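You operate a simulated robot arm through the tools that you are given. There is no shell and no other tool. Be economical: measure what you need, move in short steps, check, and stop when the job is done.

You are at the controls of a simulated robot arm. One attempt, no reset.

## Task
Blot the line on the cream pad, lay the pad on the mat and set the gold weight on it.
Fine: the blotter goes back.

Only the result counts: the job must be done as asked and must still hold three seconds after the hand-in. Knocking over, shifting, dropping, spilling or breaking anything else fails it.

## Robot
A 6-joint arm with a two-finger parallel gripper, fixed in place. Base frame: the origin is at the foot of the arm, x ahead of it, y to its left, z up; the work surface is at about z = 0.75. Lengths are in m, angles in rad, forces in N, time in s.
With the tool pointing down near the work surface it reaches from about 0.26 to 0.68 m from the base axis. Its first joint turns from -1.152 to 1.152 rad. Payload 2.9 kg.
The tool frame sits at the grasp point between the pads (the TCP): z along the fingers, y along the line on which they close. The tips reach 0.03 m beyond it. Largest opening 0.11 m; finger width 0.02, thickness 0.01; the body of the gripper, 0.048 by 0.112 m, starts 0.055 m behind the TCP.
Orientation is that of the tool frame in the base frame, as a unit quaternion [x, y, z, w]. With the fingers straight down and closing along the base's y, the tool's x points along the base's -x, its y along +y and its z along -z.

## Interface
- The arm moves only by the tool arm_command. Its argument "deltas" is a list of rows, each a list of 2 entries, a list of its own where there are three numbers: the shift along the tool's x, y, z in units of 400 mm (1.0 is 400 mm), then the turn, a rotation vector about the tool's x, y, z in units of 120 degrees (1.0 is 120 degrees). In form: [[[x, y, z], [rx, ry, rz]], ...]. A call has 1 to 20 rows; each row is the pose to reach, as a shift and turn from the pose commanded when the call began, along the tool's axes at that moment. "grip" is the closure, from 0 (fully open) to 1 (shut), set as the call begins (left out, the last holds). A call with a number of a shift or a turn outside -1 to 1 is refused whole. Rows are played at 5 a second. More than 0.05 m and 0.15 rad between two rows, or a gripper value outside its range, and nothing of the call is played. A pose out of reach is approached as far as the arm can. The call stops where the force on the tool passes 40 N (or 10 N more than at its start, if that is more) or the arm is blocked; 0.2 s more then pass. Each finger travels about 0.108 m/s and halts on what it meets, pressing with about 28 N; the grip force reading is that of the motor and also rises with nothing between the fingers. The clock runs only during rows and for 0.2 s after the last one: add rows that repeat a pose to give the fingers time. It gives the time, the measured TCP pose, the force on the tool (base axes), the opening and the grip force at its end, in the units of the frame above (readings bear some noise), and new pictures: "pictures" is both (left out), scene, wrist or none.
- Cameras (640 x 400 px; columns grow to the right, rows downward): "scene" is fixed at [0.0689, 0.4341, 1.3997]; the picture's right is [-0.81, -0.58, 0.00], its down [-0.31, 0.43, -0.85] and it looks along [0.49, -0.69, -0.53] (base axes); focal length 322 px, centre (320, 200). "wrist" rides on the gripper at [-0.036, 0, -0.057] in the tool frame; the picture's right is [0.00, -1.00, 0.00], its down [0.97, 0.00, -0.24] and it looks along [0.24, 0.00, 0.97] (tool axes); focal length 218 px, centre (320, 200).
- measure_at(camera, pixels): for up to 12 pixels [column, row] of the newest picture of that camera ("zoom" is the newest enlarged one), the place [x, y, z] in the base frame of the surface seen there, good to about 0.003 m, but the place of the scene camera against the robot may be out by one fixed shift of up to 0.025 m in any direction. No time passes.
- zoom(camera, box): a new picture of the part [left, top, right, bottom] of that camera's present view, enlarged. No time passes.
- hand_in(): hands the job in; it is judged then, once.

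Go step by step. Measure first, check grasps and placings, and put right what went wrong. The budget is 80 turns and 120 pictures, counting those below and the enlarged ones. Unless the task says otherwise, let go and move clear before handing in, and close with one line.

The tools are called as a command line: name --argument value ..., lists and objects as JSON in quotes. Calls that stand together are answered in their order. arm_command: Moves the arm, as the interface text tells. Its arguments: {"type":"object","properties":{"deltas":{"type":"array"},"grip":{"type":"number"},"pictures":{"type":"string","enum":["both","scene","wrist","none"]}},"required":["deltas"]} The other tools are called the same way: measure_at (camera, pixels) gives the place of the surface under pixels of a picture; zoom (camera, box) takes an enlarged picture of a part of a camera's view; hand_in () hands the job in.

At the start:

```text
clock: 0.0
tcp_pos: [0.3678, -0.2971, 1.1122]
ee_rot: [0.0, 1.0, 0.0, 0.0]
ft_force: [0.3, 0.2, 0.5]
opening: 0.11
grip_force: 0.1
```

scene: 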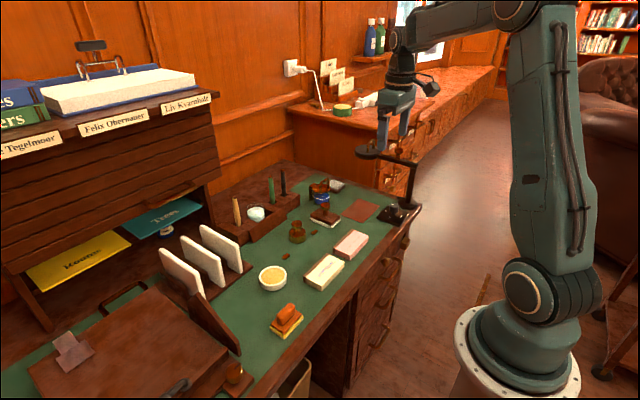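
wrist: 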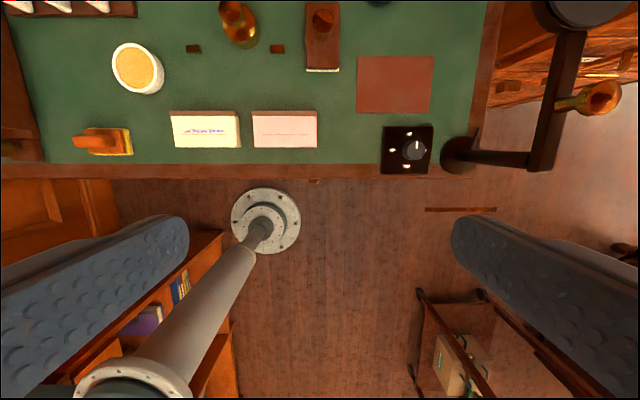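

The wrist view shows the cream pad near (205,130), the pink pad near (285,128), the mat near (395,85), and several candidates for the blotter and the weight. I'll zoom in to identify them.

zoom --camera "wrist" --box '[0, 0, 320, 200]'

zoom --camera "scene" --box '[220, 160, 420, 345]'

zoom --camera "wrist" --box '[160, 0, 480, 200]'

```text
2.00 times, centred on (160, 100) of wrist
```

zoom: 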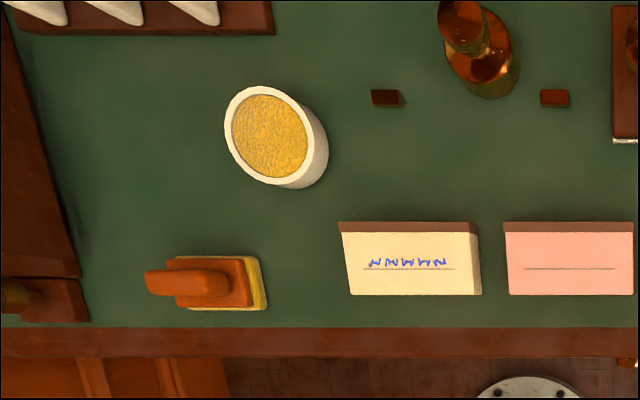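

```text
2.16 times, centred on (320, 252) of scene
```

zoom: 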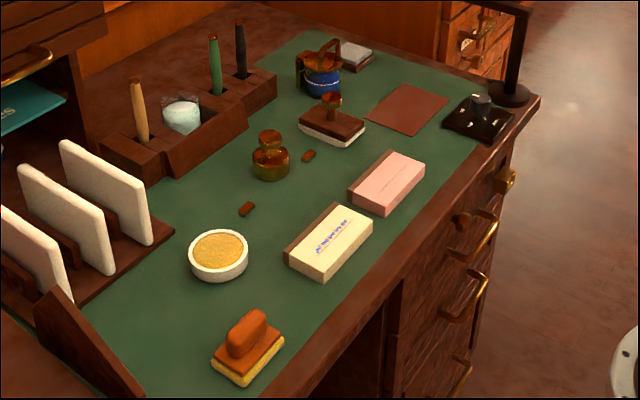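

```text
2.00 times, centred on (320, 100) of wrist
```

zoom: 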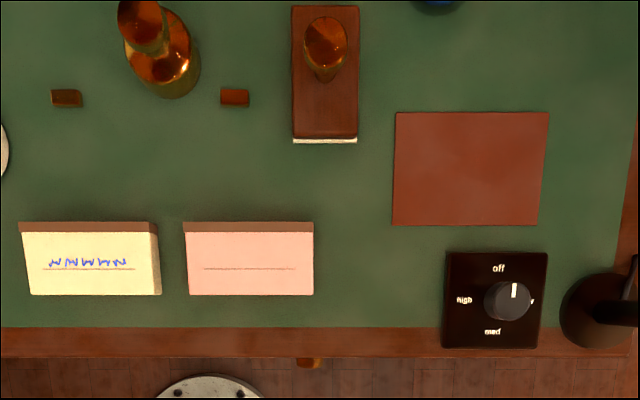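

The blotter (wood block, knob, white felt) is at wrist (322,35), the gold weight at (238,22), and the cream pad carries the ink line. I'll measure them all in the wrist picture.

measure_at --camera "wrist" --pixels '[[173, 116], [233, 115], [238, 146], [176, 147], [254, 116], [317, 147], [187, 133], [223, 133], [205, 130], [320, 120], [193, 49], [277, 49]]'

measure_at --camera "wrist" --pixels '[[308, 66], [337, 66], [307, 5], [338, 5], [322, 18], [230, 10], [245, 32], [358, 57], [433, 57], [430, 111], [357, 111], [250, 45]]'

measure_at --camera "scene" --pixels '[[324, 217], [324, 208], [296, 222], [297, 235], [310, 215], [333, 227], [341, 218], [323, 190], [324, 270], [350, 244], [374, 204], [360, 210]]'

zoom --camera "scene" --box '[280, 170, 380, 250]'

```text
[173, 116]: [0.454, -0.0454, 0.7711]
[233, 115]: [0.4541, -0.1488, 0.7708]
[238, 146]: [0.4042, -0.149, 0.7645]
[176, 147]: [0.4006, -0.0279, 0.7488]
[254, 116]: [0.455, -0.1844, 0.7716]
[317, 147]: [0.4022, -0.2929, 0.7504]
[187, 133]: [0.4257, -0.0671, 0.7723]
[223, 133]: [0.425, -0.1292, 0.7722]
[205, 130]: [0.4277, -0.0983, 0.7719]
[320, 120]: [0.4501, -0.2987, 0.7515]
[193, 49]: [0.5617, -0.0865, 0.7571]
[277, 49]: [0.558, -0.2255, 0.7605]
```

```text
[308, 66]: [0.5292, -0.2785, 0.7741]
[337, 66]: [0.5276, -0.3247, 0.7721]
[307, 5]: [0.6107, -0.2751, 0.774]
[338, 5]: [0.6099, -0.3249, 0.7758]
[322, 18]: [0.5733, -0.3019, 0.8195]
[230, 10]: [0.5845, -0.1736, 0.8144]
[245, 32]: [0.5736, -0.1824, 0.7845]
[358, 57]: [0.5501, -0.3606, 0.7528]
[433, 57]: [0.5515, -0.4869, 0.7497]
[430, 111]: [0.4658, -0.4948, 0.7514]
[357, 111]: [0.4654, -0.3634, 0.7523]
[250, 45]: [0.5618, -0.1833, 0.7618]
```

```text
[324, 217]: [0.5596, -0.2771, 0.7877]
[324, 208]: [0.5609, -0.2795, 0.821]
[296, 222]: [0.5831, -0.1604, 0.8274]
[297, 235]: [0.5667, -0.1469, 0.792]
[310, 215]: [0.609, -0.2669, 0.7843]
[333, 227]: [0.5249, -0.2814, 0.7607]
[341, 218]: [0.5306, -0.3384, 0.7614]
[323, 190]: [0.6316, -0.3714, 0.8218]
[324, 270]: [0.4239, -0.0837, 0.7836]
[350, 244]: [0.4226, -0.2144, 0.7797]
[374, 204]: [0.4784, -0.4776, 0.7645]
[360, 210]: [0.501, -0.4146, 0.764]
```

```text
5.00 times, centred on (330, 210) of scene
```

zoom: 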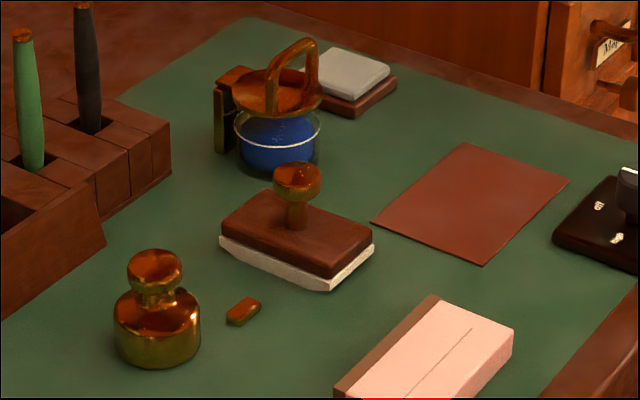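

The blotter sits at about (0.568,-0.300) with its knob at z≈0.82, the pad is about 0.11 x 0.055 x 0.021, and the mat is centred near (0.508,-0.427). I'll check where the lamp is, then move above the blotter.

measure_at --camera "scene" --pixels '[[366, 153], [378, 156], [395, 157], [414, 165], [408, 185], [405, 205], [436, 88], [413, 112], [384, 140]]'

measure_at --camera "wrist" --pixels '[[460, 155], [500, 158], [545, 150], [560, 80], [570, 40], [585, 12], [545, 15], [592, 98]]'

arm_command --deltas '[[[-0.08, 0, 0.0625], [0, 0, 0]], [[-0.16, 0, 0.125], [0, 0, 0]], [[-0.24, 0, 0.1875], [0, 0, 0]], [[-0.32, 0, 0.25], [0, 0, 0]], [[-0.4, 0, 0.3125], [0, 0, 0]], [[-0.475, 0, 0.375], [0, 0, 0]], [[-0.475, 0, 0.375], [0, 0, 0]]]' --grip 0

```text
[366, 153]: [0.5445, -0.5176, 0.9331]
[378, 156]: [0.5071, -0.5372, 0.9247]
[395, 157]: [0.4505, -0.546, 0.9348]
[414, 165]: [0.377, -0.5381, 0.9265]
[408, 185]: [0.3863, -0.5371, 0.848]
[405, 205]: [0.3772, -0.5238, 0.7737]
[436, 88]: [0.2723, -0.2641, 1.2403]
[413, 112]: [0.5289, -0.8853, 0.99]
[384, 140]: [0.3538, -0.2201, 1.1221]
```

```text
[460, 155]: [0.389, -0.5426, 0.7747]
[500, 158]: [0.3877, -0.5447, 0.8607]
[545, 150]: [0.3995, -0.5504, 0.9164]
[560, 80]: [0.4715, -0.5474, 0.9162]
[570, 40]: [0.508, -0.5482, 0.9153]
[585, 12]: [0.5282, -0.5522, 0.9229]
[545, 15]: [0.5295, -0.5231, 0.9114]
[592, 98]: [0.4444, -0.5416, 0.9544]
```

```text
clock: 1.6
tcp_pos: [0.558, -0.297, 0.9596]
ee_rot: [0.0, 1.0, 0.0, 0.0]
ft_force: [0.5, -0.5, -0.1]
opening: 0.1101
grip_force: 0.0
```

scene: 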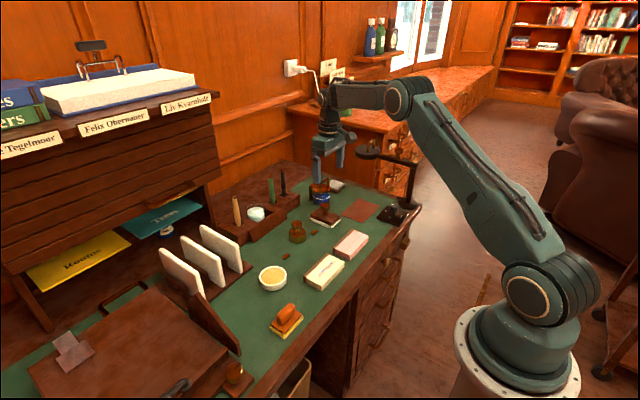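
wrist: 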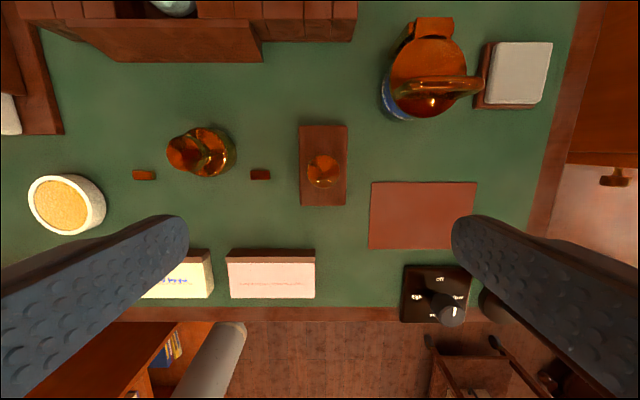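

The view is now closer; the knob is at (322,170) and a grey block on wood at (515,75) is unclear. I'll zoom in on both and measure the knob and body.

zoom --camera "wrist" --box '[240, 90, 400, 220]'

zoom --camera "wrist" --box '[370, 10, 570, 135]'

measure_at --camera "wrist" --pixels '[[322, 165], [322, 158], [309, 170], [336, 170], [322, 183], [300, 127], [347, 127], [347, 205], [300, 205], [182, 152], [510, 70], [210, 150]]'

```text
3.08 times, centred on (320, 155) of wrist
```

zoom: 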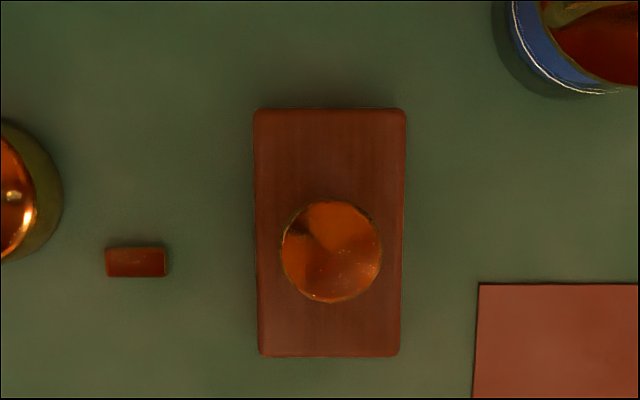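

```text
3.20 times, centred on (470, 72) of wrist
```

zoom: 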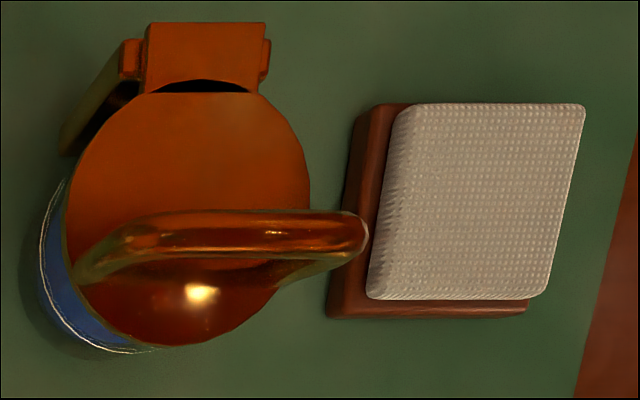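

```text
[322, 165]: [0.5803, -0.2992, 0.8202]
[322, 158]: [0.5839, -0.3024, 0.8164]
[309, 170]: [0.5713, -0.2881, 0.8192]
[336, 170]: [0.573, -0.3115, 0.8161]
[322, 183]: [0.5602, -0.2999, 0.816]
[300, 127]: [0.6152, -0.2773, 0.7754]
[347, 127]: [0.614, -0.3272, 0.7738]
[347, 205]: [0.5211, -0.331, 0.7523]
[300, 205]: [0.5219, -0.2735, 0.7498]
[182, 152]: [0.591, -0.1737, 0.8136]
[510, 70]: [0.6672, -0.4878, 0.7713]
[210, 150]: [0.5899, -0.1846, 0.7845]
```

The knob is about 26 mm wide, centred at (0.572,-0.300) with its top at z≈0.82; the grey block looks like a nib wiper, so the knobbed block is the blotter. I'll come down around the knob with the fingers open.

arm_command --deltas '[[[-0.0345, -0.0075, 0.09], [0, 0, 0]], [[-0.0345, -0.0075, 0.18], [0, 0, 0]], [[-0.0345, -0.0075, 0.27], [0, 0, 0]], [[-0.0345, -0.0075, 0.34], [0, 0, 0]], [[-0.0345, -0.0075, 0.371], [0, 0, 0]], [[-0.0345, -0.0075, 0.371], [0, 0, 0]]]'

```text
clock: 3.0
tcp_pos: [0.5716, -0.2979, 0.8132]
ee_rot: [0.0, 1.0, 0.0, 0.0]
ft_force: [-0.4, -0.5, -1.0]
opening: 0.1096
grip_force: 0.1
```

scene: 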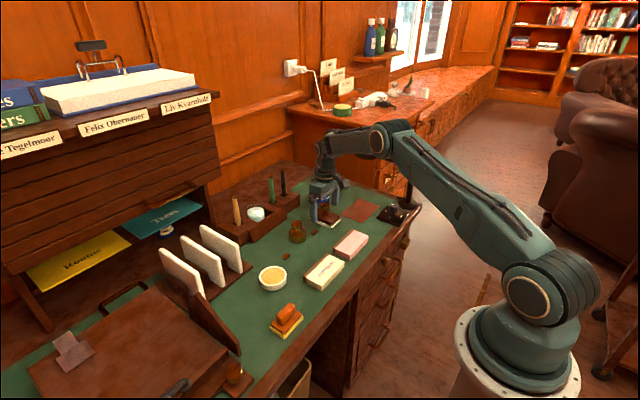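
wrist: 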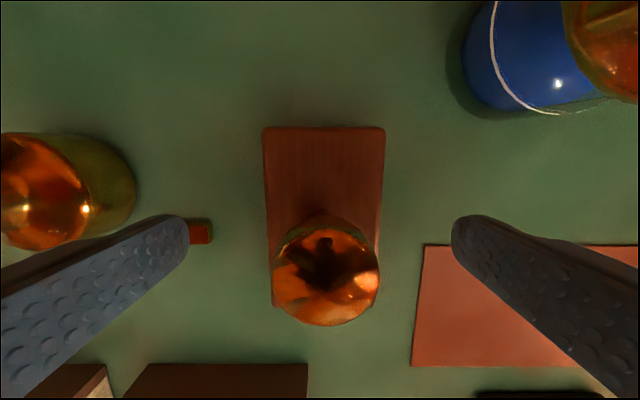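

The knob is centred at about column 326, roughly 2 mm off the fingers' midline. I'll shift -y by 2 mm and close.

arm_command --deltas '[[[0, -0.005, 0.003], [0, 0, 0]], [[0, -0.005, 0.003], [0, 0, 0]]]' --pictures "none"

arm_command --deltas '[[[0, 0, 0], [0, 0, 0]], [[0, 0, 0], [0, 0, 0]], [[0, 0, 0], [0, 0, 0]], [[0, 0, 0], [0, 0, 0]]]' --grip 1

```text
clock: 3.6
tcp_pos: [0.5719, -0.3, 0.8122]
ee_rot: [0.001, 1.0, 0.0, 0.001]
ft_force: [0.0, 0.5, 0.2]
opening: 0.1097
grip_force: 0.1
```

```text
clock: 4.6
tcp_pos: [0.5732, -0.3006, 0.8114]
ee_rot: [-0.001, 1.0, 0.001, 0.0]
ft_force: [0.6, 0.0, 0.4]
opening: 0.0313
grip_force: 28.1
```

scene: 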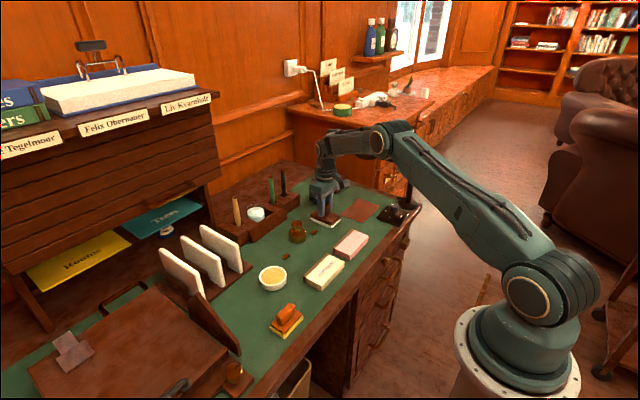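
wrist: 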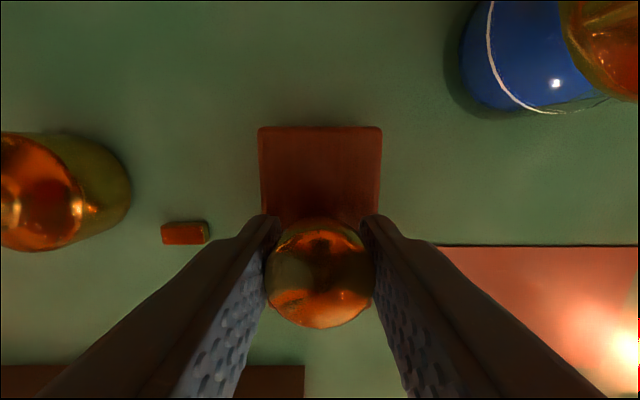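

The knob is held (opening 0.031, 28 N). I'll lift 0.1 m, then carry the blotter over the cream pad while turning it 90° so its long side lies along the line.

arm_command --deltas '[[[0, 0, -0.08], [0, 0, 0]], [[0, 0, -0.16], [0, 0, 0]], [[0, 0, -0.25], [0, 0, 0]], [[0.033, 0.046, -0.25], [0, 0, 0.068]], [[0.066, 0.092, -0.25], [0, 0, 0.136]], [[0.099, 0.138, -0.25], [0, 0, 0.204]], [[0.132, 0.184, -0.25], [0, 0, 0.272]], [[0.165, 0.23, -0.25], [0, 0, 0.34]], [[0.198, 0.276, -0.25], [0, 0, 0.408]], [[0.231, 0.322, -0.25], [0, 0, 0.476]], [[0.264, 0.368, -0.25], [0, 0, 0.544]], [[0.297, 0.414, -0.25], [0, 0, 0.612]], [[0.33, 0.46, -0.25], [0, 0, 0.68]], [[0.3625, 0.505, -0.25], [0, 0, 0.75]], [[0.3625, 0.505, -0.25], [0, 0, 0.75]], [[0.3625, 0.505, -0.25], [0, 0, 0.75]]]'

```text
clock: 8.0
tcp_pos: [0.4259, -0.0982, 0.9118]
ee_rot: [0.707, 0.707, -0.001, 0.0]
ft_force: [0.5, 0.6, -1.7]
opening: 0.0312
grip_force: 28.2
```

scene: 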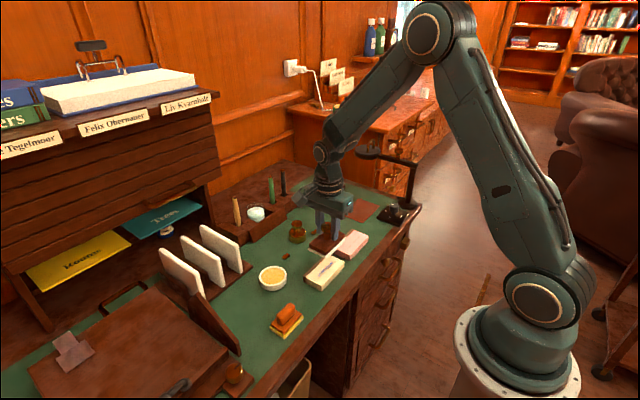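
wrist: 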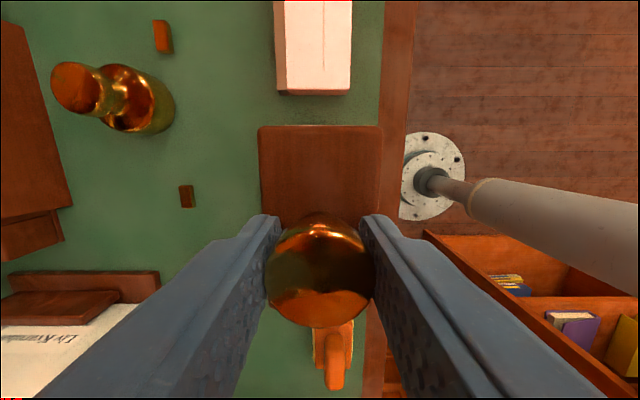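

The blotter is turned with its long side along y, over the pad at (0.426,-0.098). I'll come down to just above the pad.

arm_command --deltas '[[[0, 0.004, 0.07], [0, 0, 0]], [[0, 0.004, 0.14], [0, 0, 0]], [[0, 0.004, 0.1875], [0, 0, 0]], [[0, 0.004, 0.1875], [0, 0, 0]]]'

```text
clock: 9.0
tcp_pos: [0.4257, -0.0975, 0.8348]
ee_rot: [0.708, 0.707, 0.0, 0.0]
ft_force: [0.0, 0.1, -1.1]
opening: 0.0315
grip_force: 27.9
```

scene: 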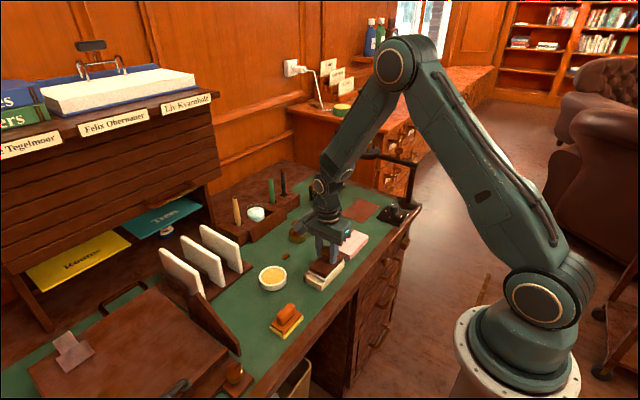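
wrist: 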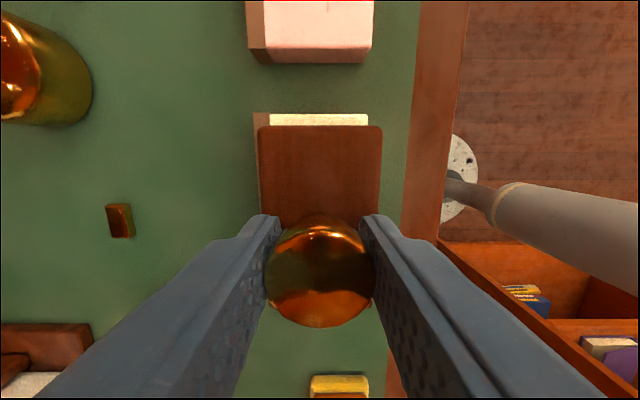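

The blotter is square over the pad, about 3–4 mm to the front. I'll shift +3 mm in x and press down in small steps.

arm_command --deltas '[[[0, 0.01, 0], [0, 0, 0]], [[0, 0.01, 0.005], [0, 0, 0]], [[0, 0.01, 0.01], [0, 0, 0]]]' --pictures "none"

```text
clock: 9.8
tcp_pos: [0.4316, -0.0981, 0.8334]
ee_rot: [0.707, 0.707, 0.001, 0.0]
ft_force: [-6.0, 2.0, 20.6]
opening: 0.0315
grip_force: 28.5
```

The contact force is about 20 N, a firm press. I'll hold for a second, then lift straight up and move aside to look at the ink.

arm_command --deltas '[[[0, 0, 0], [0, 0, 0]], [[0, 0, 0], [0, 0, 0]], [[0, 0, 0], [0, 0, 0]], [[0, 0, 0], [0, 0, 0]], [[0, 0, 0], [0, 0, 0]]]' --pictures "none"

arm_command --deltas '[[[0, 0, -0.05], [0, 0, 0]], [[0, 0, -0.125], [0, 0, 0]], [[0, 0, -0.2], [0, 0, 0]], [[0, 0.1, -0.2], [0, 0, 0]], [[0, 0.2, -0.2], [0, 0, 0]], [[0, 0.25, -0.2], [0, 0, 0]], [[0, 0.25, -0.2], [0, 0, 0]]]'

```text
clock: 11.0
tcp_pos: [0.4325, -0.098, 0.8327]
ee_rot: [0.707, 0.707, 0.002, 0.001]
ft_force: [-2.7, 2.0, 29.3]
opening: 0.0317
grip_force: 28.1
```

```text
clock: 12.6
tcp_pos: [0.5306, -0.0985, 0.9122]
ee_rot: [0.707, 0.707, 0.0, 0.001]
ft_force: [-0.2, -0.2, -1.4]
opening: 0.0312
grip_force: 28.1
```

scene: 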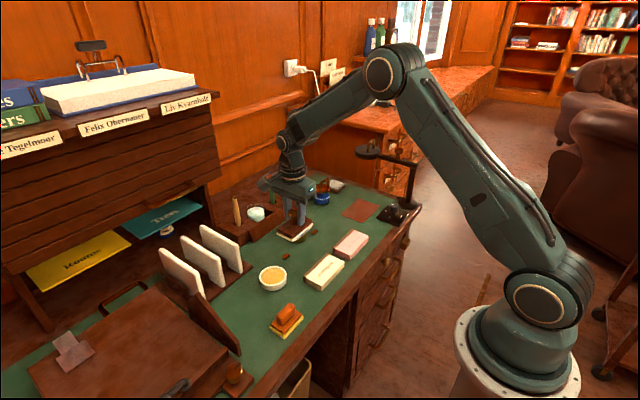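
wrist: 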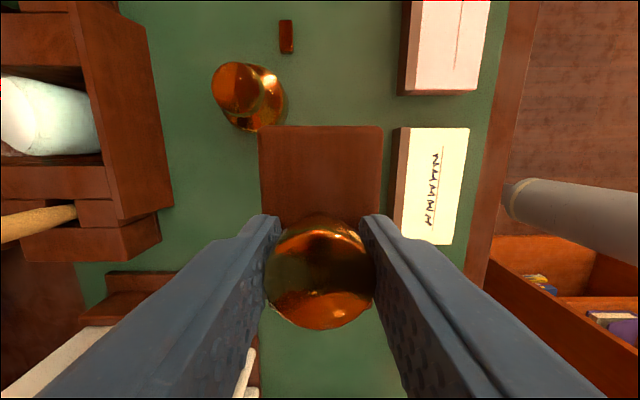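

zoom --camera "wrist" --box '[385, 110, 505, 260]'

measure_at --camera "wrist" --pixels '[[408, 130], [468, 130], [455, 243], [403, 240], [440, 150], [428, 222]]'

```text
2.67 times, centred on (445, 185) of wrist
```

zoom: 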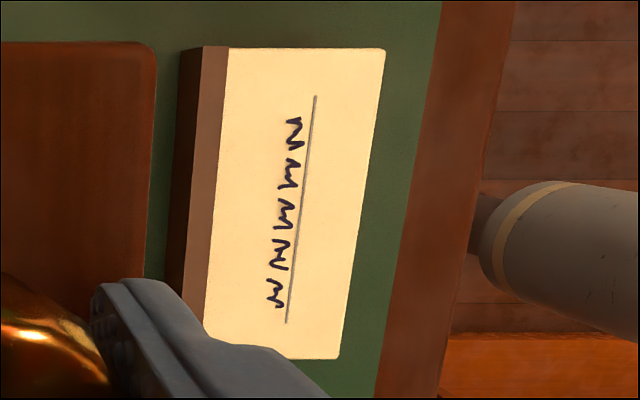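

```text
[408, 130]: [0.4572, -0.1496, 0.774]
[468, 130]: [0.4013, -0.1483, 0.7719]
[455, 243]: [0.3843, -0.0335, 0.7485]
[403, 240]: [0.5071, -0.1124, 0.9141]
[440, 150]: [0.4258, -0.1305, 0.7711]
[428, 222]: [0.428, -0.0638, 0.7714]
```

The ink has turned from blue to dark along its whole length, so it's blotted. Now I'll carry the blotter back over its spot, turning it back 90° and passing a little higher over the weight.

arm_command --deltas '[[[0, 0, -0.075], [0, 0, 0]], [[-0.046, 0.0094, -0.075], [0, 0, -0.068]], [[-0.092, 0.0188, -0.075], [0, 0, -0.136]], [[-0.138, 0.0282, -0.075], [0, 0, -0.204]], [[-0.184, 0.0376, -0.075], [0, 0, -0.272]], [[-0.23, 0.047, -0.075], [0, 0, -0.34]], [[-0.276, 0.0564, -0.075], [0, 0, -0.408]], [[-0.322, 0.0658, -0.075], [0, 0, -0.476]], [[-0.368, 0.0752, -0.075], [0, 0, -0.544]], [[-0.414, 0.0846, -0.075], [0, 0, -0.612]], [[-0.46, 0.094, -0.075], [0, 0, -0.68]], [[-0.504, 0.1035, -0.075], [0, 0, -0.75]], [[-0.504, 0.1035, -0.075], [0, 0, -0.75]], [[-0.504, 0.1035, -0.075], [0, 0, -0.75]]]' --pictures "wrist"

```text
clock: 15.6
tcp_pos: [0.5725, -0.3001, 0.9427]
ee_rot: [-0.001, 1.0, 0.0, 0.001]
ft_force: [-0.1, 0.6, -0.7]
opening: 0.0312
grip_force: 28.2
```

wrist: 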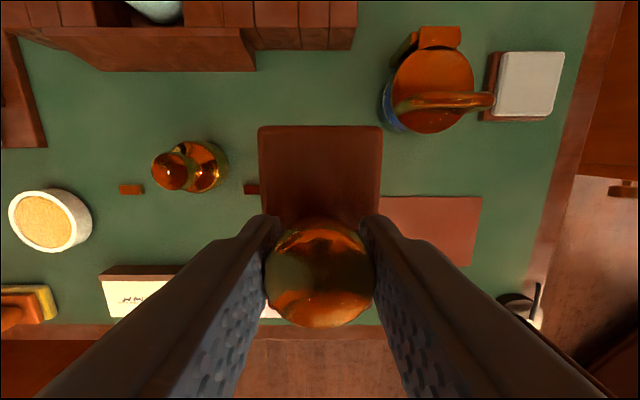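

It is back over the starting spot with the original orientation. Lowering to just above the desk.

arm_command --deltas '[[[0, 0, 0.1], [0, 0, 0]], [[0, 0, 0.2], [0, 0, 0]], [[0, 0, 0.27], [0, 0, 0]], [[0, 0, 0.31], [0, 0, 0]], [[0, 0, 0.322], [0, 0, 0]], [[0, 0, 0.322], [0, 0, 0]]]' --pictures "wrist"

```text
clock: 17.0
tcp_pos: [0.5745, -0.302, 0.8147]
ee_rot: [0.0, 1.0, 0.0, 0.0]
ft_force: [0.0, 0.1, -2.1]
opening: 0.0314
grip_force: 27.9
```

wrist: 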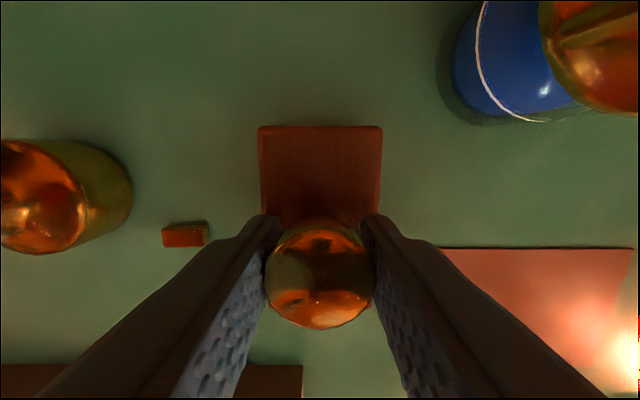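

The view nearly matches the original grasp. I'll lower the last 2–3 mm until it touches.

arm_command --deltas '[[[0, 0, 0.004], [0, 0, 0]], [[0.003, 0, 0.007], [0, 0, 0]]]' --pictures "none"

```text
clock: 17.6
tcp_pos: [0.5727, -0.3013, 0.8109]
ee_rot: [0.0, 1.0, 0.0, 0.0]
ft_force: [0.3, -0.4, -0.9]
opening: 0.0314
grip_force: 28.1
```

arm_command --deltas '[[[0, 0, 0.003], [0, 0, 0]], [[0, 0, 0.003], [0, 0, 0]]]' --pictures "none"

```text
clock: 18.2
tcp_pos: [0.573, -0.3004, 0.8106]
ee_rot: [0.0, 1.0, 0.0, 0.001]
ft_force: [-3.0, 1.8, 7.2]
opening: 0.031
grip_force: 28.2
```

Contact at 7 N means it is seated. I'll open and rise.

arm_command --deltas '[[[0, 0, 0], [0, 0, 0]], [[0, 0, 0], [0, 0, 0]], [[0, 0, 0], [0, 0, 0]], [[0, 0, -0.1], [0, 0, 0]], [[0, 0, -0.2], [0, 0, 0]], [[0, 0, -0.3], [0, 0, 0]], [[0, 0, -0.375], [0, 0, 0]], [[0, 0, -0.375], [0, 0, 0]]]' --grip 0

```text
clock: 20.0
tcp_pos: [0.5726, -0.3003, 0.9613]
ee_rot: [0.0, 1.0, 0.0, 0.0]
ft_force: [0.0, 0.2, -0.6]
opening: 0.1099
grip_force: 0.1
```

scene: 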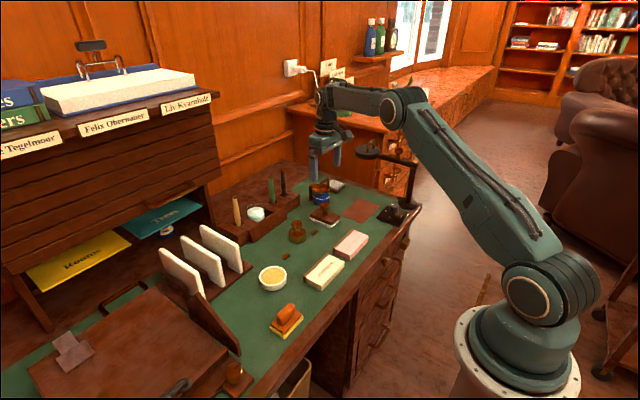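
wrist: 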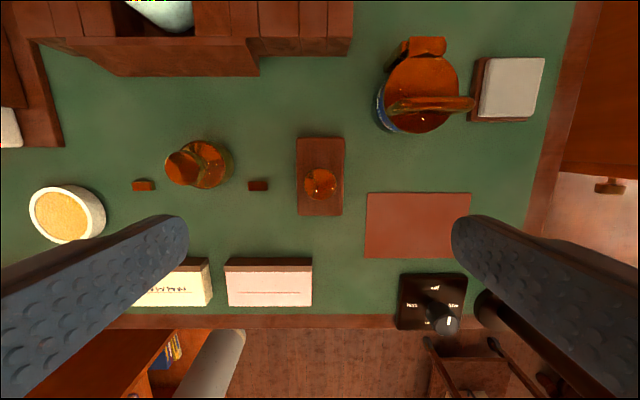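

The blotter is back in place and upright at (320,178). Next I'll go above the cream pad, turning -90° so the fingers close across its short side and the camera faces away from the lamp, and close partly to 0.08.

arm_command --deltas '[[[0.033, 0.047, 0], [0, 0, -0.068]], [[0.066, 0.094, 0], [0, 0, -0.136]], [[0.099, 0.141, 0], [0, 0, -0.204]], [[0.132, 0.188, 0], [0, 0, -0.272]], [[0.165, 0.235, 0], [0, 0, -0.34]], [[0.198, 0.282, 0], [0, 0, -0.408]], [[0.231, 0.329, 0], [0, 0, -0.476]], [[0.264, 0.376, 0], [0, 0, -0.544]], [[0.297, 0.423, 0.02], [0, 0, -0.612]], [[0.33, 0.47, 0.08], [0, 0, -0.68]], [[0.359, 0.513, 0.16], [0, 0, -0.75]], [[0.359, 0.513, 0.2], [0, 0, -0.75]], [[0.359, 0.513, 0.2], [0, 0, -0.75]]]' --grip 0.27 --pictures "both"

```text
clock: 22.8
tcp_pos: [0.4268, -0.0957, 0.8793]
ee_rot: [0.707, -0.707, 0.0, 0.0]
ft_force: [0.3, -0.3, 0.7]
opening: 0.0803
grip_force: 0.0
```

scene: 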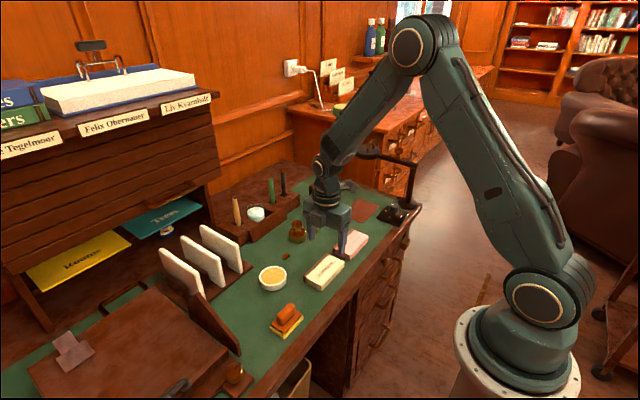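
wrist: 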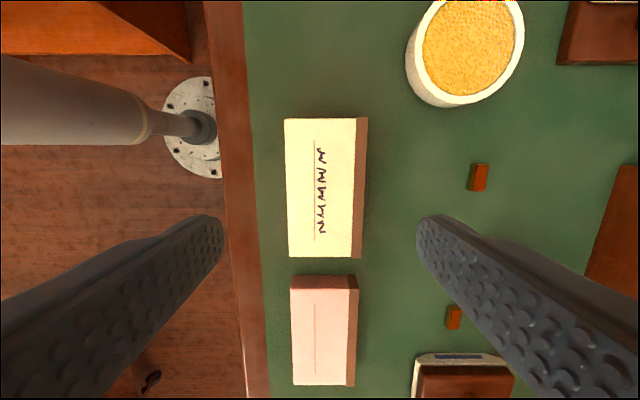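

The pad lies cleanly between the fingers. I'll measure its edges to centre on it.

measure_at --camera "wrist" --pixels '[[287, 122], [354, 122], [350, 254], [290, 254], [366, 190], [284, 190], [295, 280], [350, 280], [248, 200], [235, 200], [320, 190], [264, 220]]'

zoom --camera "wrist" --box '[260, 100, 400, 280]'

```text
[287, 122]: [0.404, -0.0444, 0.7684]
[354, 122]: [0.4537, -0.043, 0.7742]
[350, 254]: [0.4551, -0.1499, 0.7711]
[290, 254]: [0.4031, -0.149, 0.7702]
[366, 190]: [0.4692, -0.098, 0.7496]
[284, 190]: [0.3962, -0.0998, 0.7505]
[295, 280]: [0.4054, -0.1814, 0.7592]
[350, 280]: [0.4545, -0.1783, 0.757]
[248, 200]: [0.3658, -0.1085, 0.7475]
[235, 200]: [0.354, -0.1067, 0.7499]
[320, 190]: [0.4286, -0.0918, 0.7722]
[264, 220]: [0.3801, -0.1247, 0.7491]
```

```text
2.22 times, centred on (330, 190) of wrist
```

zoom: 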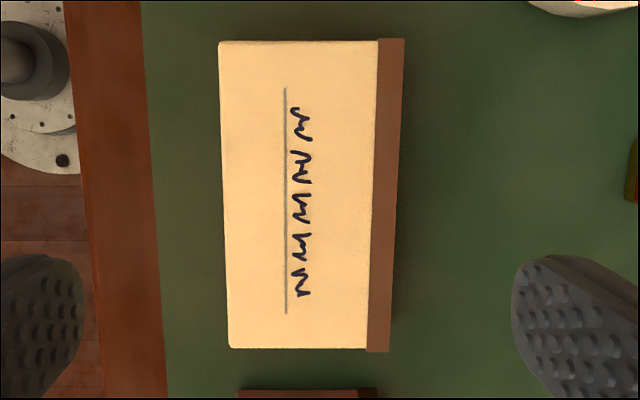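

The pad's centre is about (0.430,-0.096). I'll shift +3 mm in x and come down so the tips stop about 5 mm above the desk.

arm_command --deltas '[[[0, -0.008, 0.1], [0, 0, 0]], [[0, -0.008, 0.19], [0, 0, 0]], [[0, -0.008, 0.233], [0, 0, 0]], [[0, -0.008, 0.233], [0, 0, 0]], [[0, -0.008, 0.233], [0, 0, 0]]]' --pictures "wrist"

```text
clock: 24.0
tcp_pos: [0.4307, -0.0958, 0.7861]
ee_rot: [-0.707, 0.707, 0.0, 0.0]
ft_force: [0.0, -0.4, -0.5]
opening: 0.0804
grip_force: 0.0
```

wrist: 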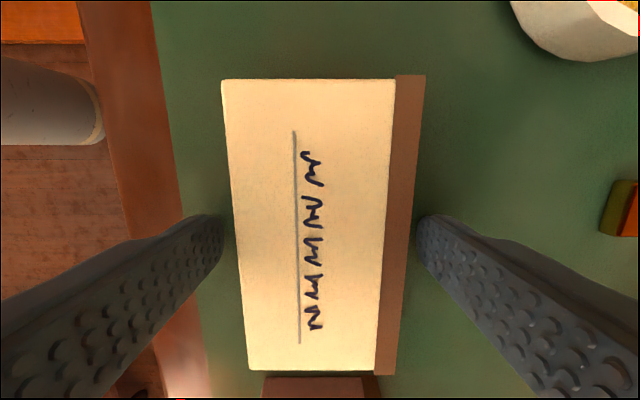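

The pad sits centred between the fingers. Closing.

arm_command --deltas '[[[0, 0, 0], [0, 0, 0]], [[0, 0, 0], [0, 0, 0]], [[0, 0, 0], [0, 0, 0]]]' --grip 1 --pictures "wrist"

```text
clock: 24.8
tcp_pos: [0.4311, -0.094, 0.7854]
ee_rot: [-0.707, 0.708, 0.0, 0.0]
ft_force: [-0.3, -0.3, 0.2]
opening: 0.0593
grip_force: 28.2
```

wrist: 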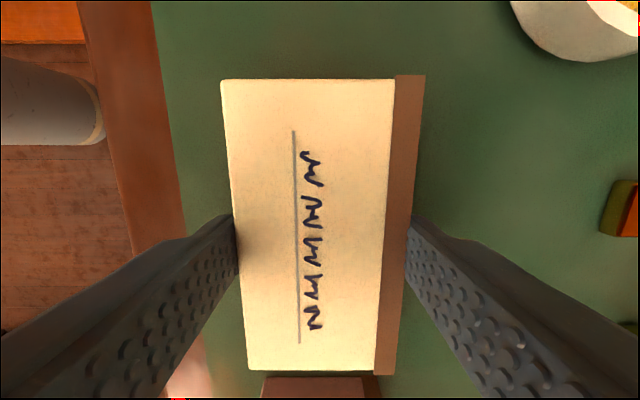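

The pad is held (opening 0.059, 28 N). I'll lift it 0.1 m and carry it over the mat.

arm_command --deltas '[[[0, 0, -0.06], [0, 0, 0]], [[0, 0, -0.15], [0, 0, 0]], [[0, 0, -0.25], [0, 0, 0]], [[0.092, -0.0215, -0.25], [0, 0, 0]], [[0.184, -0.043, -0.25], [0, 0, 0]], [[0.276, -0.0645, -0.25], [0, 0, 0]], [[0.368, -0.086, -0.25], [0, 0, 0]], [[0.46, -0.1075, -0.25], [0, 0, 0]], [[0.552, -0.129, -0.25], [0, 0, 0]], [[0.644, -0.1505, -0.25], [0, 0, 0]], [[0.736, -0.172, -0.25], [0, 0, 0]], [[0.8275, -0.194, -0.25], [0, 0, 0]], [[0.8275, -0.194, -0.25], [0, 0, 0]], [[0.8275, -0.194, -0.25], [0, 0, 0]]]'

```text
clock: 27.8
tcp_pos: [0.5106, -0.4256, 0.8878]
ee_rot: [-0.707, 0.707, 0.0, 0.0]
ft_force: [-0.1, -0.1, -1.4]
opening: 0.0596
grip_force: 28.0
```

scene: 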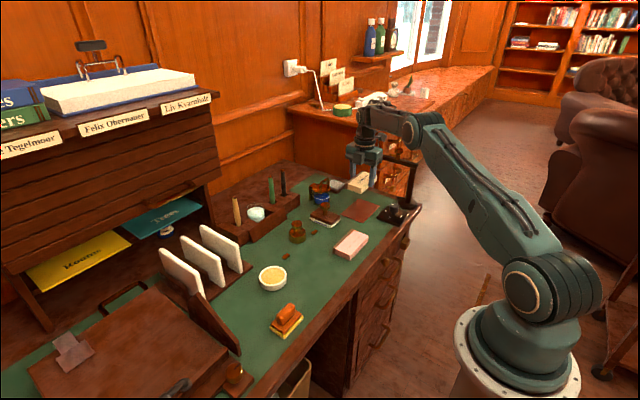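
wrist: 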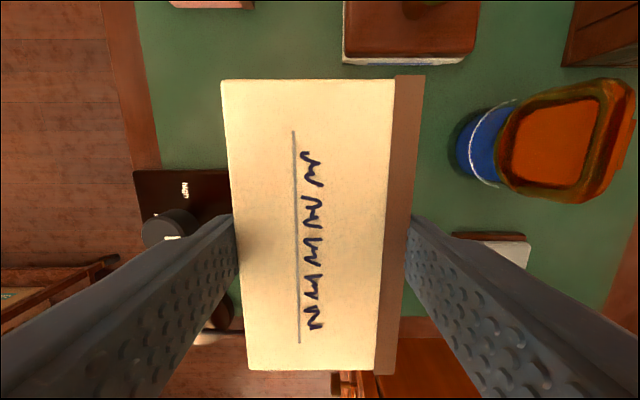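

The pad is over the mat at (0.511,-0.426) with no contact. I'll shift back 2 mm in x and lower to about 5 mm above the mat.

arm_command --deltas '[[[0, 0.005, 0.09], [0, 0, 0]], [[0, 0.005, 0.17], [0, 0, 0]], [[0, 0.005, 0.238], [0, 0, 0]], [[0, 0.005, 0.238], [0, 0, 0]]]'

```text
clock: 28.8
tcp_pos: [0.5074, -0.4249, 0.7899]
ee_rot: [0.707, -0.707, 0.0, 0.0]
ft_force: [0.8, 0.5, -1.1]
opening: 0.0592
grip_force: 28.1
```

scene: 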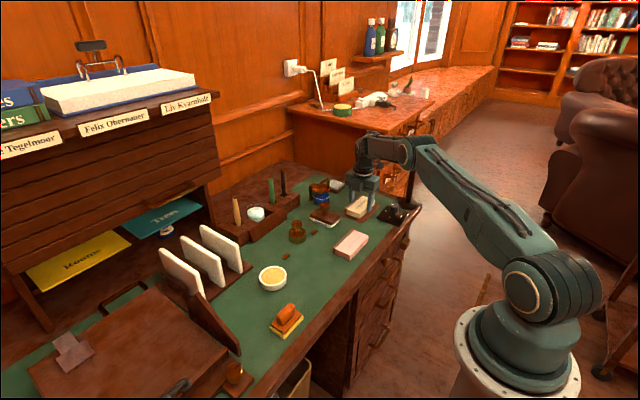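
wrist: 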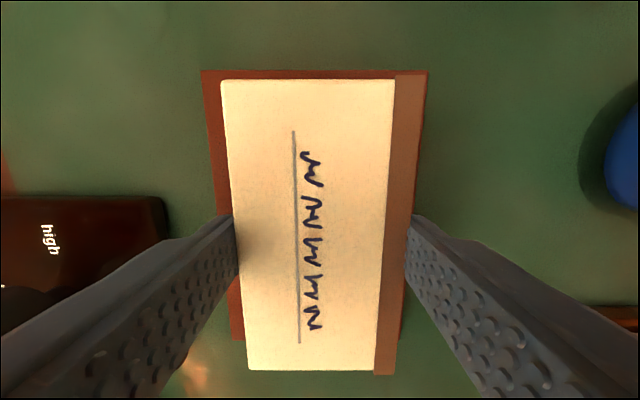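

The mat shows around the pad: top edge at row 71, bottom edge near row 340. I'll measure its corners to centre properly.

measure_at --camera "wrist" --pixels '[[205, 75], [424, 75], [235, 336], [403, 336], [225, 84], [418, 80], [250, 367], [390, 370], [300, 74]]'

zoom --camera "scene" --box '[320, 170, 420, 240]'

```text
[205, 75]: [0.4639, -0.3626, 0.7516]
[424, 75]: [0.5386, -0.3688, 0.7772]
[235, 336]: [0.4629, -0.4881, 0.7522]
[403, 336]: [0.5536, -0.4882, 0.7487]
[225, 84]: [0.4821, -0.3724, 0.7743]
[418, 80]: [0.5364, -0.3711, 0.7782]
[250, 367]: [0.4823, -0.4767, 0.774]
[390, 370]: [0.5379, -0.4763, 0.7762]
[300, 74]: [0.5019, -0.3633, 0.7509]
```

```text
5.71 times, centred on (370, 205) of scene
```

zoom: 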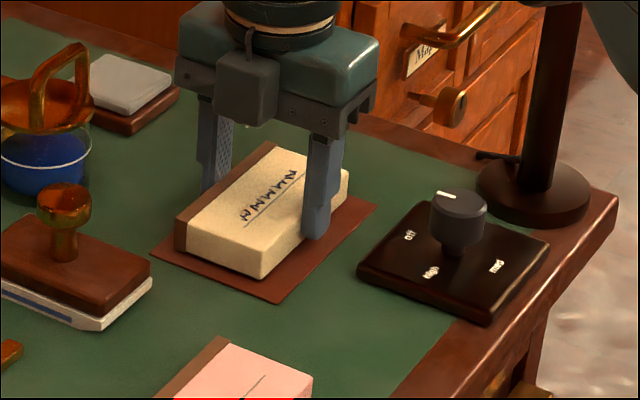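

The pad's centre (0.509,-0.424) matches the mat's (0.508,-0.4255). I'll lower it the last few millimetres until contact.

arm_command --deltas '[[[0.003, 0, 0.005], [0, 0, 0]], [[0.003, 0, 0.009], [0, 0, 0]]]' --pictures "none"

```text
clock: 29.4
tcp_pos: [0.5089, -0.4253, 0.7883]
ee_rot: [-0.707, 0.707, -0.001, 0.0]
ft_force: [-0.5, 0.4, 3.0]
opening: 0.0593
grip_force: 28.0
```

Light contact at 3 N. I'll go 1 mm more to seat it.

arm_command --deltas '[[[0, 0, 0.002], [0, 0, 0]], [[0, 0, 0.002], [0, 0, 0]]]' --pictures "none"

```text
clock: 30.0
tcp_pos: [0.5084, -0.4275, 0.7869]
ee_rot: [0.708, -0.707, 0.0, -0.001]
ft_force: [-1.3, 4.7, 10.8]
opening: 0.0594
grip_force: 28.0
```

Seated at about 11 N. I'll open to 0.08 and rise straight up.

arm_command --deltas '[[[0, 0, 0], [0, 0, 0]], [[0, 0, 0], [0, 0, 0]], [[0, 0, 0], [0, 0, 0]], [[0, 0, -0.08], [0, 0, 0]], [[0, 0, -0.16], [0, 0, 0]], [[0, 0, -0.25], [0, 0, 0]], [[0, 0, -0.25], [0, 0, 0]]]' --grip 0.27

```text
clock: 31.6
tcp_pos: [0.5089, -0.4272, 0.888]
ee_rot: [-0.707, 0.707, 0.0, 0.0]
ft_force: [-0.2, 0.4, -0.4]
opening: 0.0799
grip_force: 0.1
```

scene: 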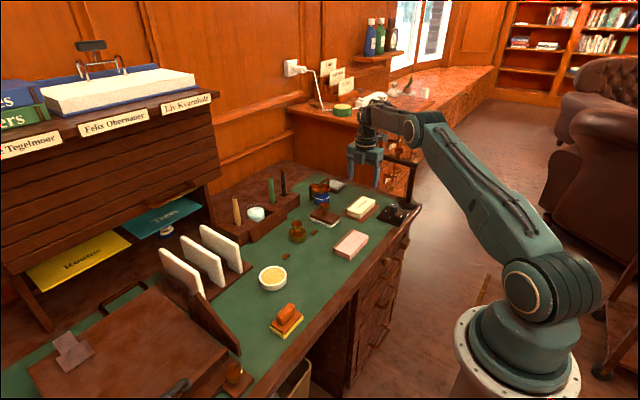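
wrist: 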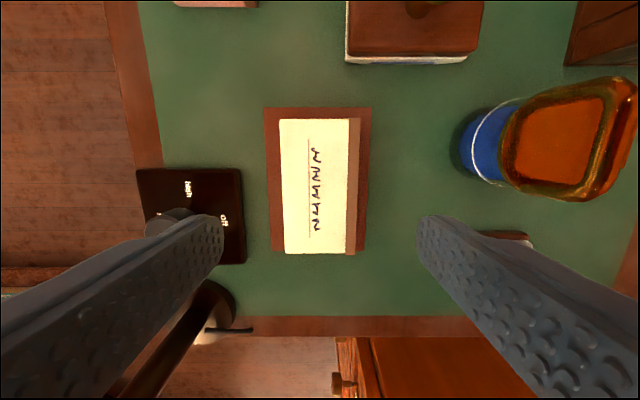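

The pad lies cleanly on the mat with even margins. Now I'll rise a bit and go above the gold weight.

arm_command --deltas '[[[0, 0, -0.09], [0, 0, 0]], [[0, 0, -0.155], [0, 0, 0]], [[-0.104, -0.03, -0.155], [0, 0, 0]], [[-0.208, -0.06, -0.155], [0, 0, 0]], [[-0.312, -0.09, -0.155], [0, 0, 0]], [[-0.416, -0.12, -0.155], [0, 0, 0]], [[-0.52, -0.15, -0.155], [0, 0, 0]], [[-0.6225, -0.178, -0.155], [0, 0, 0]], [[-0.6225, -0.178, -0.155], [0, 0, 0]], [[-0.6225, -0.178, -0.155], [0, 0, 0]]]'

```text
clock: 33.8
tcp_pos: [0.5784, -0.1775, 0.9518]
ee_rot: [-0.707, 0.707, 0.0, 0.0]
ft_force: [0.1, -0.2, -0.1]
opening: 0.0805
grip_force: 0.0
```

scene: 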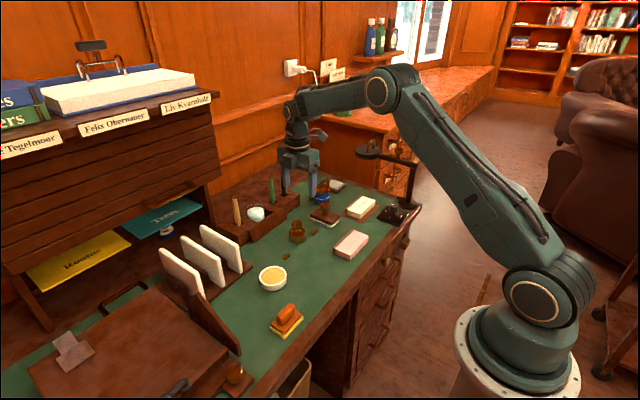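
wrist: 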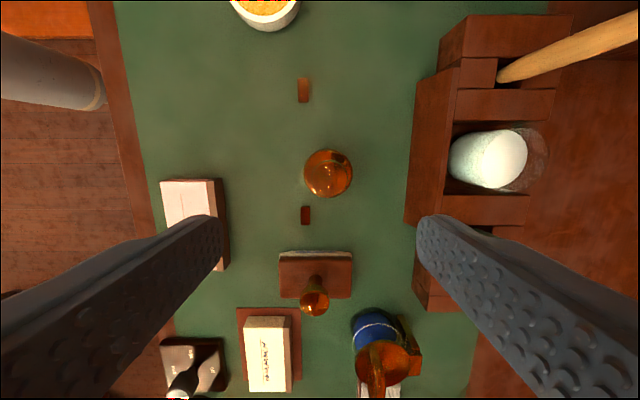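

zoom --camera "wrist" --box '[260, 110, 420, 230]'

measure_at --camera "wrist" --pixels '[[327, 165], [327, 175], [315, 175], [340, 170], [306, 175], [351, 175], [328, 193], [410, 170], [440, 170], [420, 90], [316, 280], [328, 186]]'

zoom --camera "scene" --box '[270, 180, 350, 250]'

```text
3.33 times, centred on (340, 170) of wrist
```

zoom: 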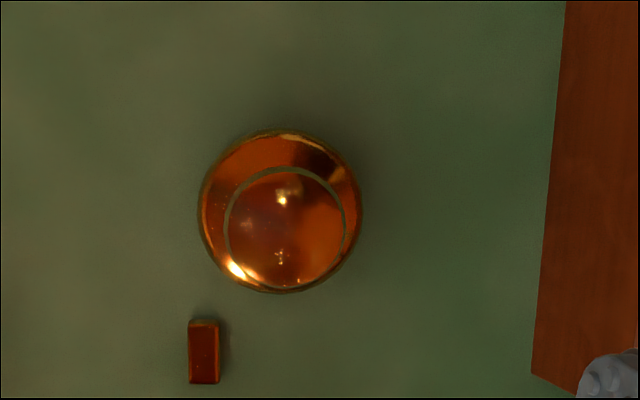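

```text
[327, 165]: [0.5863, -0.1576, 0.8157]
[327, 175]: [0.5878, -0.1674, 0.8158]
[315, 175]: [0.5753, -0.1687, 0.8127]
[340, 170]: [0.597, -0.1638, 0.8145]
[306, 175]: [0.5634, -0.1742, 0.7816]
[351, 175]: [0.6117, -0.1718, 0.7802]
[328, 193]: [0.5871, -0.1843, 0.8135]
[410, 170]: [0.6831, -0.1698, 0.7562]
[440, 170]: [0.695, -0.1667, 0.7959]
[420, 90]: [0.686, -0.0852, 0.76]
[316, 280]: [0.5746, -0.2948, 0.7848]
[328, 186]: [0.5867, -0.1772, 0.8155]
```

```text
5.71 times, centred on (310, 215) of scene
```

zoom: 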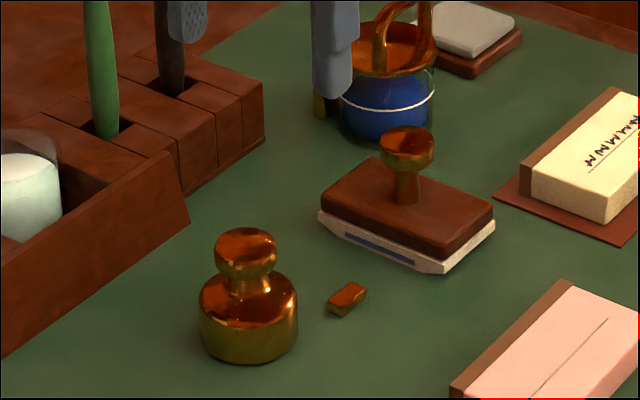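

The weight's base is about 48 mm across, centred at (0.587,-0.171), with its shoulder at z≈0.783 and its knob top at 0.8155. I'll come down to straddle its base with the fingers at x±0.04.

arm_command --deltas '[[[-0.016, -0.0225, 0], [0, 0, 0]], [[-0.016, -0.0225, 0.1], [0, 0, 0]], [[-0.016, -0.0225, 0.2], [0, 0, 0]], [[-0.016, -0.0225, 0.3], [0, 0, 0]], [[-0.016, -0.0225, 0.3], [0, 0, 0]]]' --pictures "wrist"

```text
clock: 35.0
tcp_pos: [0.5883, -0.1723, 0.8293]
ee_rot: [-0.707, 0.707, 0.0, 0.0]
ft_force: [-0.5, -0.1, 0.9]
opening: 0.0804
grip_force: 0.1
```

wrist: 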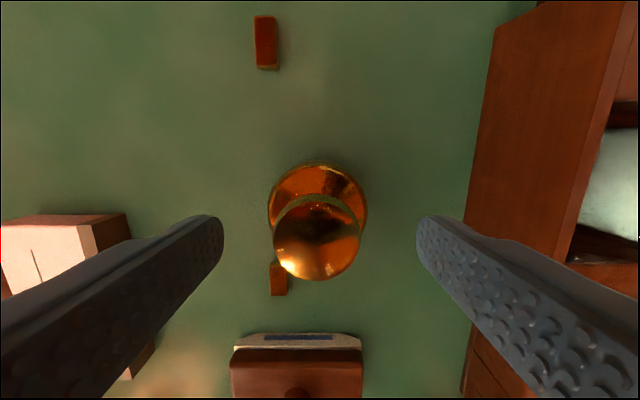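

The weight is centred between the fingers at column 318. I'll go down the remaining 42 mm.

arm_command --deltas '[[[0, 0, 0.06], [0, 0, 0]], [[0, 0, 0.104], [0, 0, 0]], [[0, 0, 0.104], [0, 0, 0]]]' --pictures "wrist"

arm_command --deltas '[[[0, 0, 0], [0, 0, 0]], [[0, 0, 0], [0, 0, 0]], [[0, 0, 0], [0, 0, 0]]]' --grip 1 --pictures "wrist"

```text
clock: 35.8
tcp_pos: [0.5886, -0.172, 0.7879]
ee_rot: [-0.706, 0.708, 0.0, 0.0]
ft_force: [-0.8, 0.0, -0.4]
opening: 0.0805
grip_force: 0.0
```

wrist: 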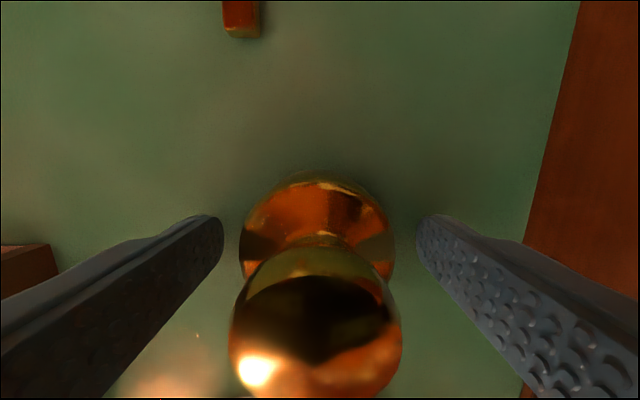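

```text
clock: 36.6
tcp_pos: [0.5871, -0.1718, 0.7873]
ee_rot: [-0.707, 0.707, 0.0, 0.0]
ft_force: [-2.2, -0.3, -0.3]
opening: 0.0537
grip_force: 28.2
```

wrist: 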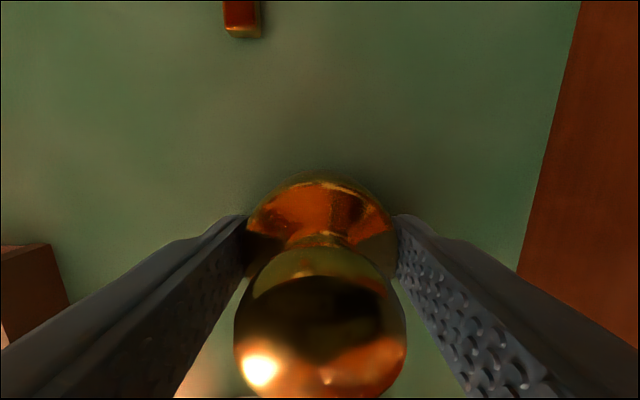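

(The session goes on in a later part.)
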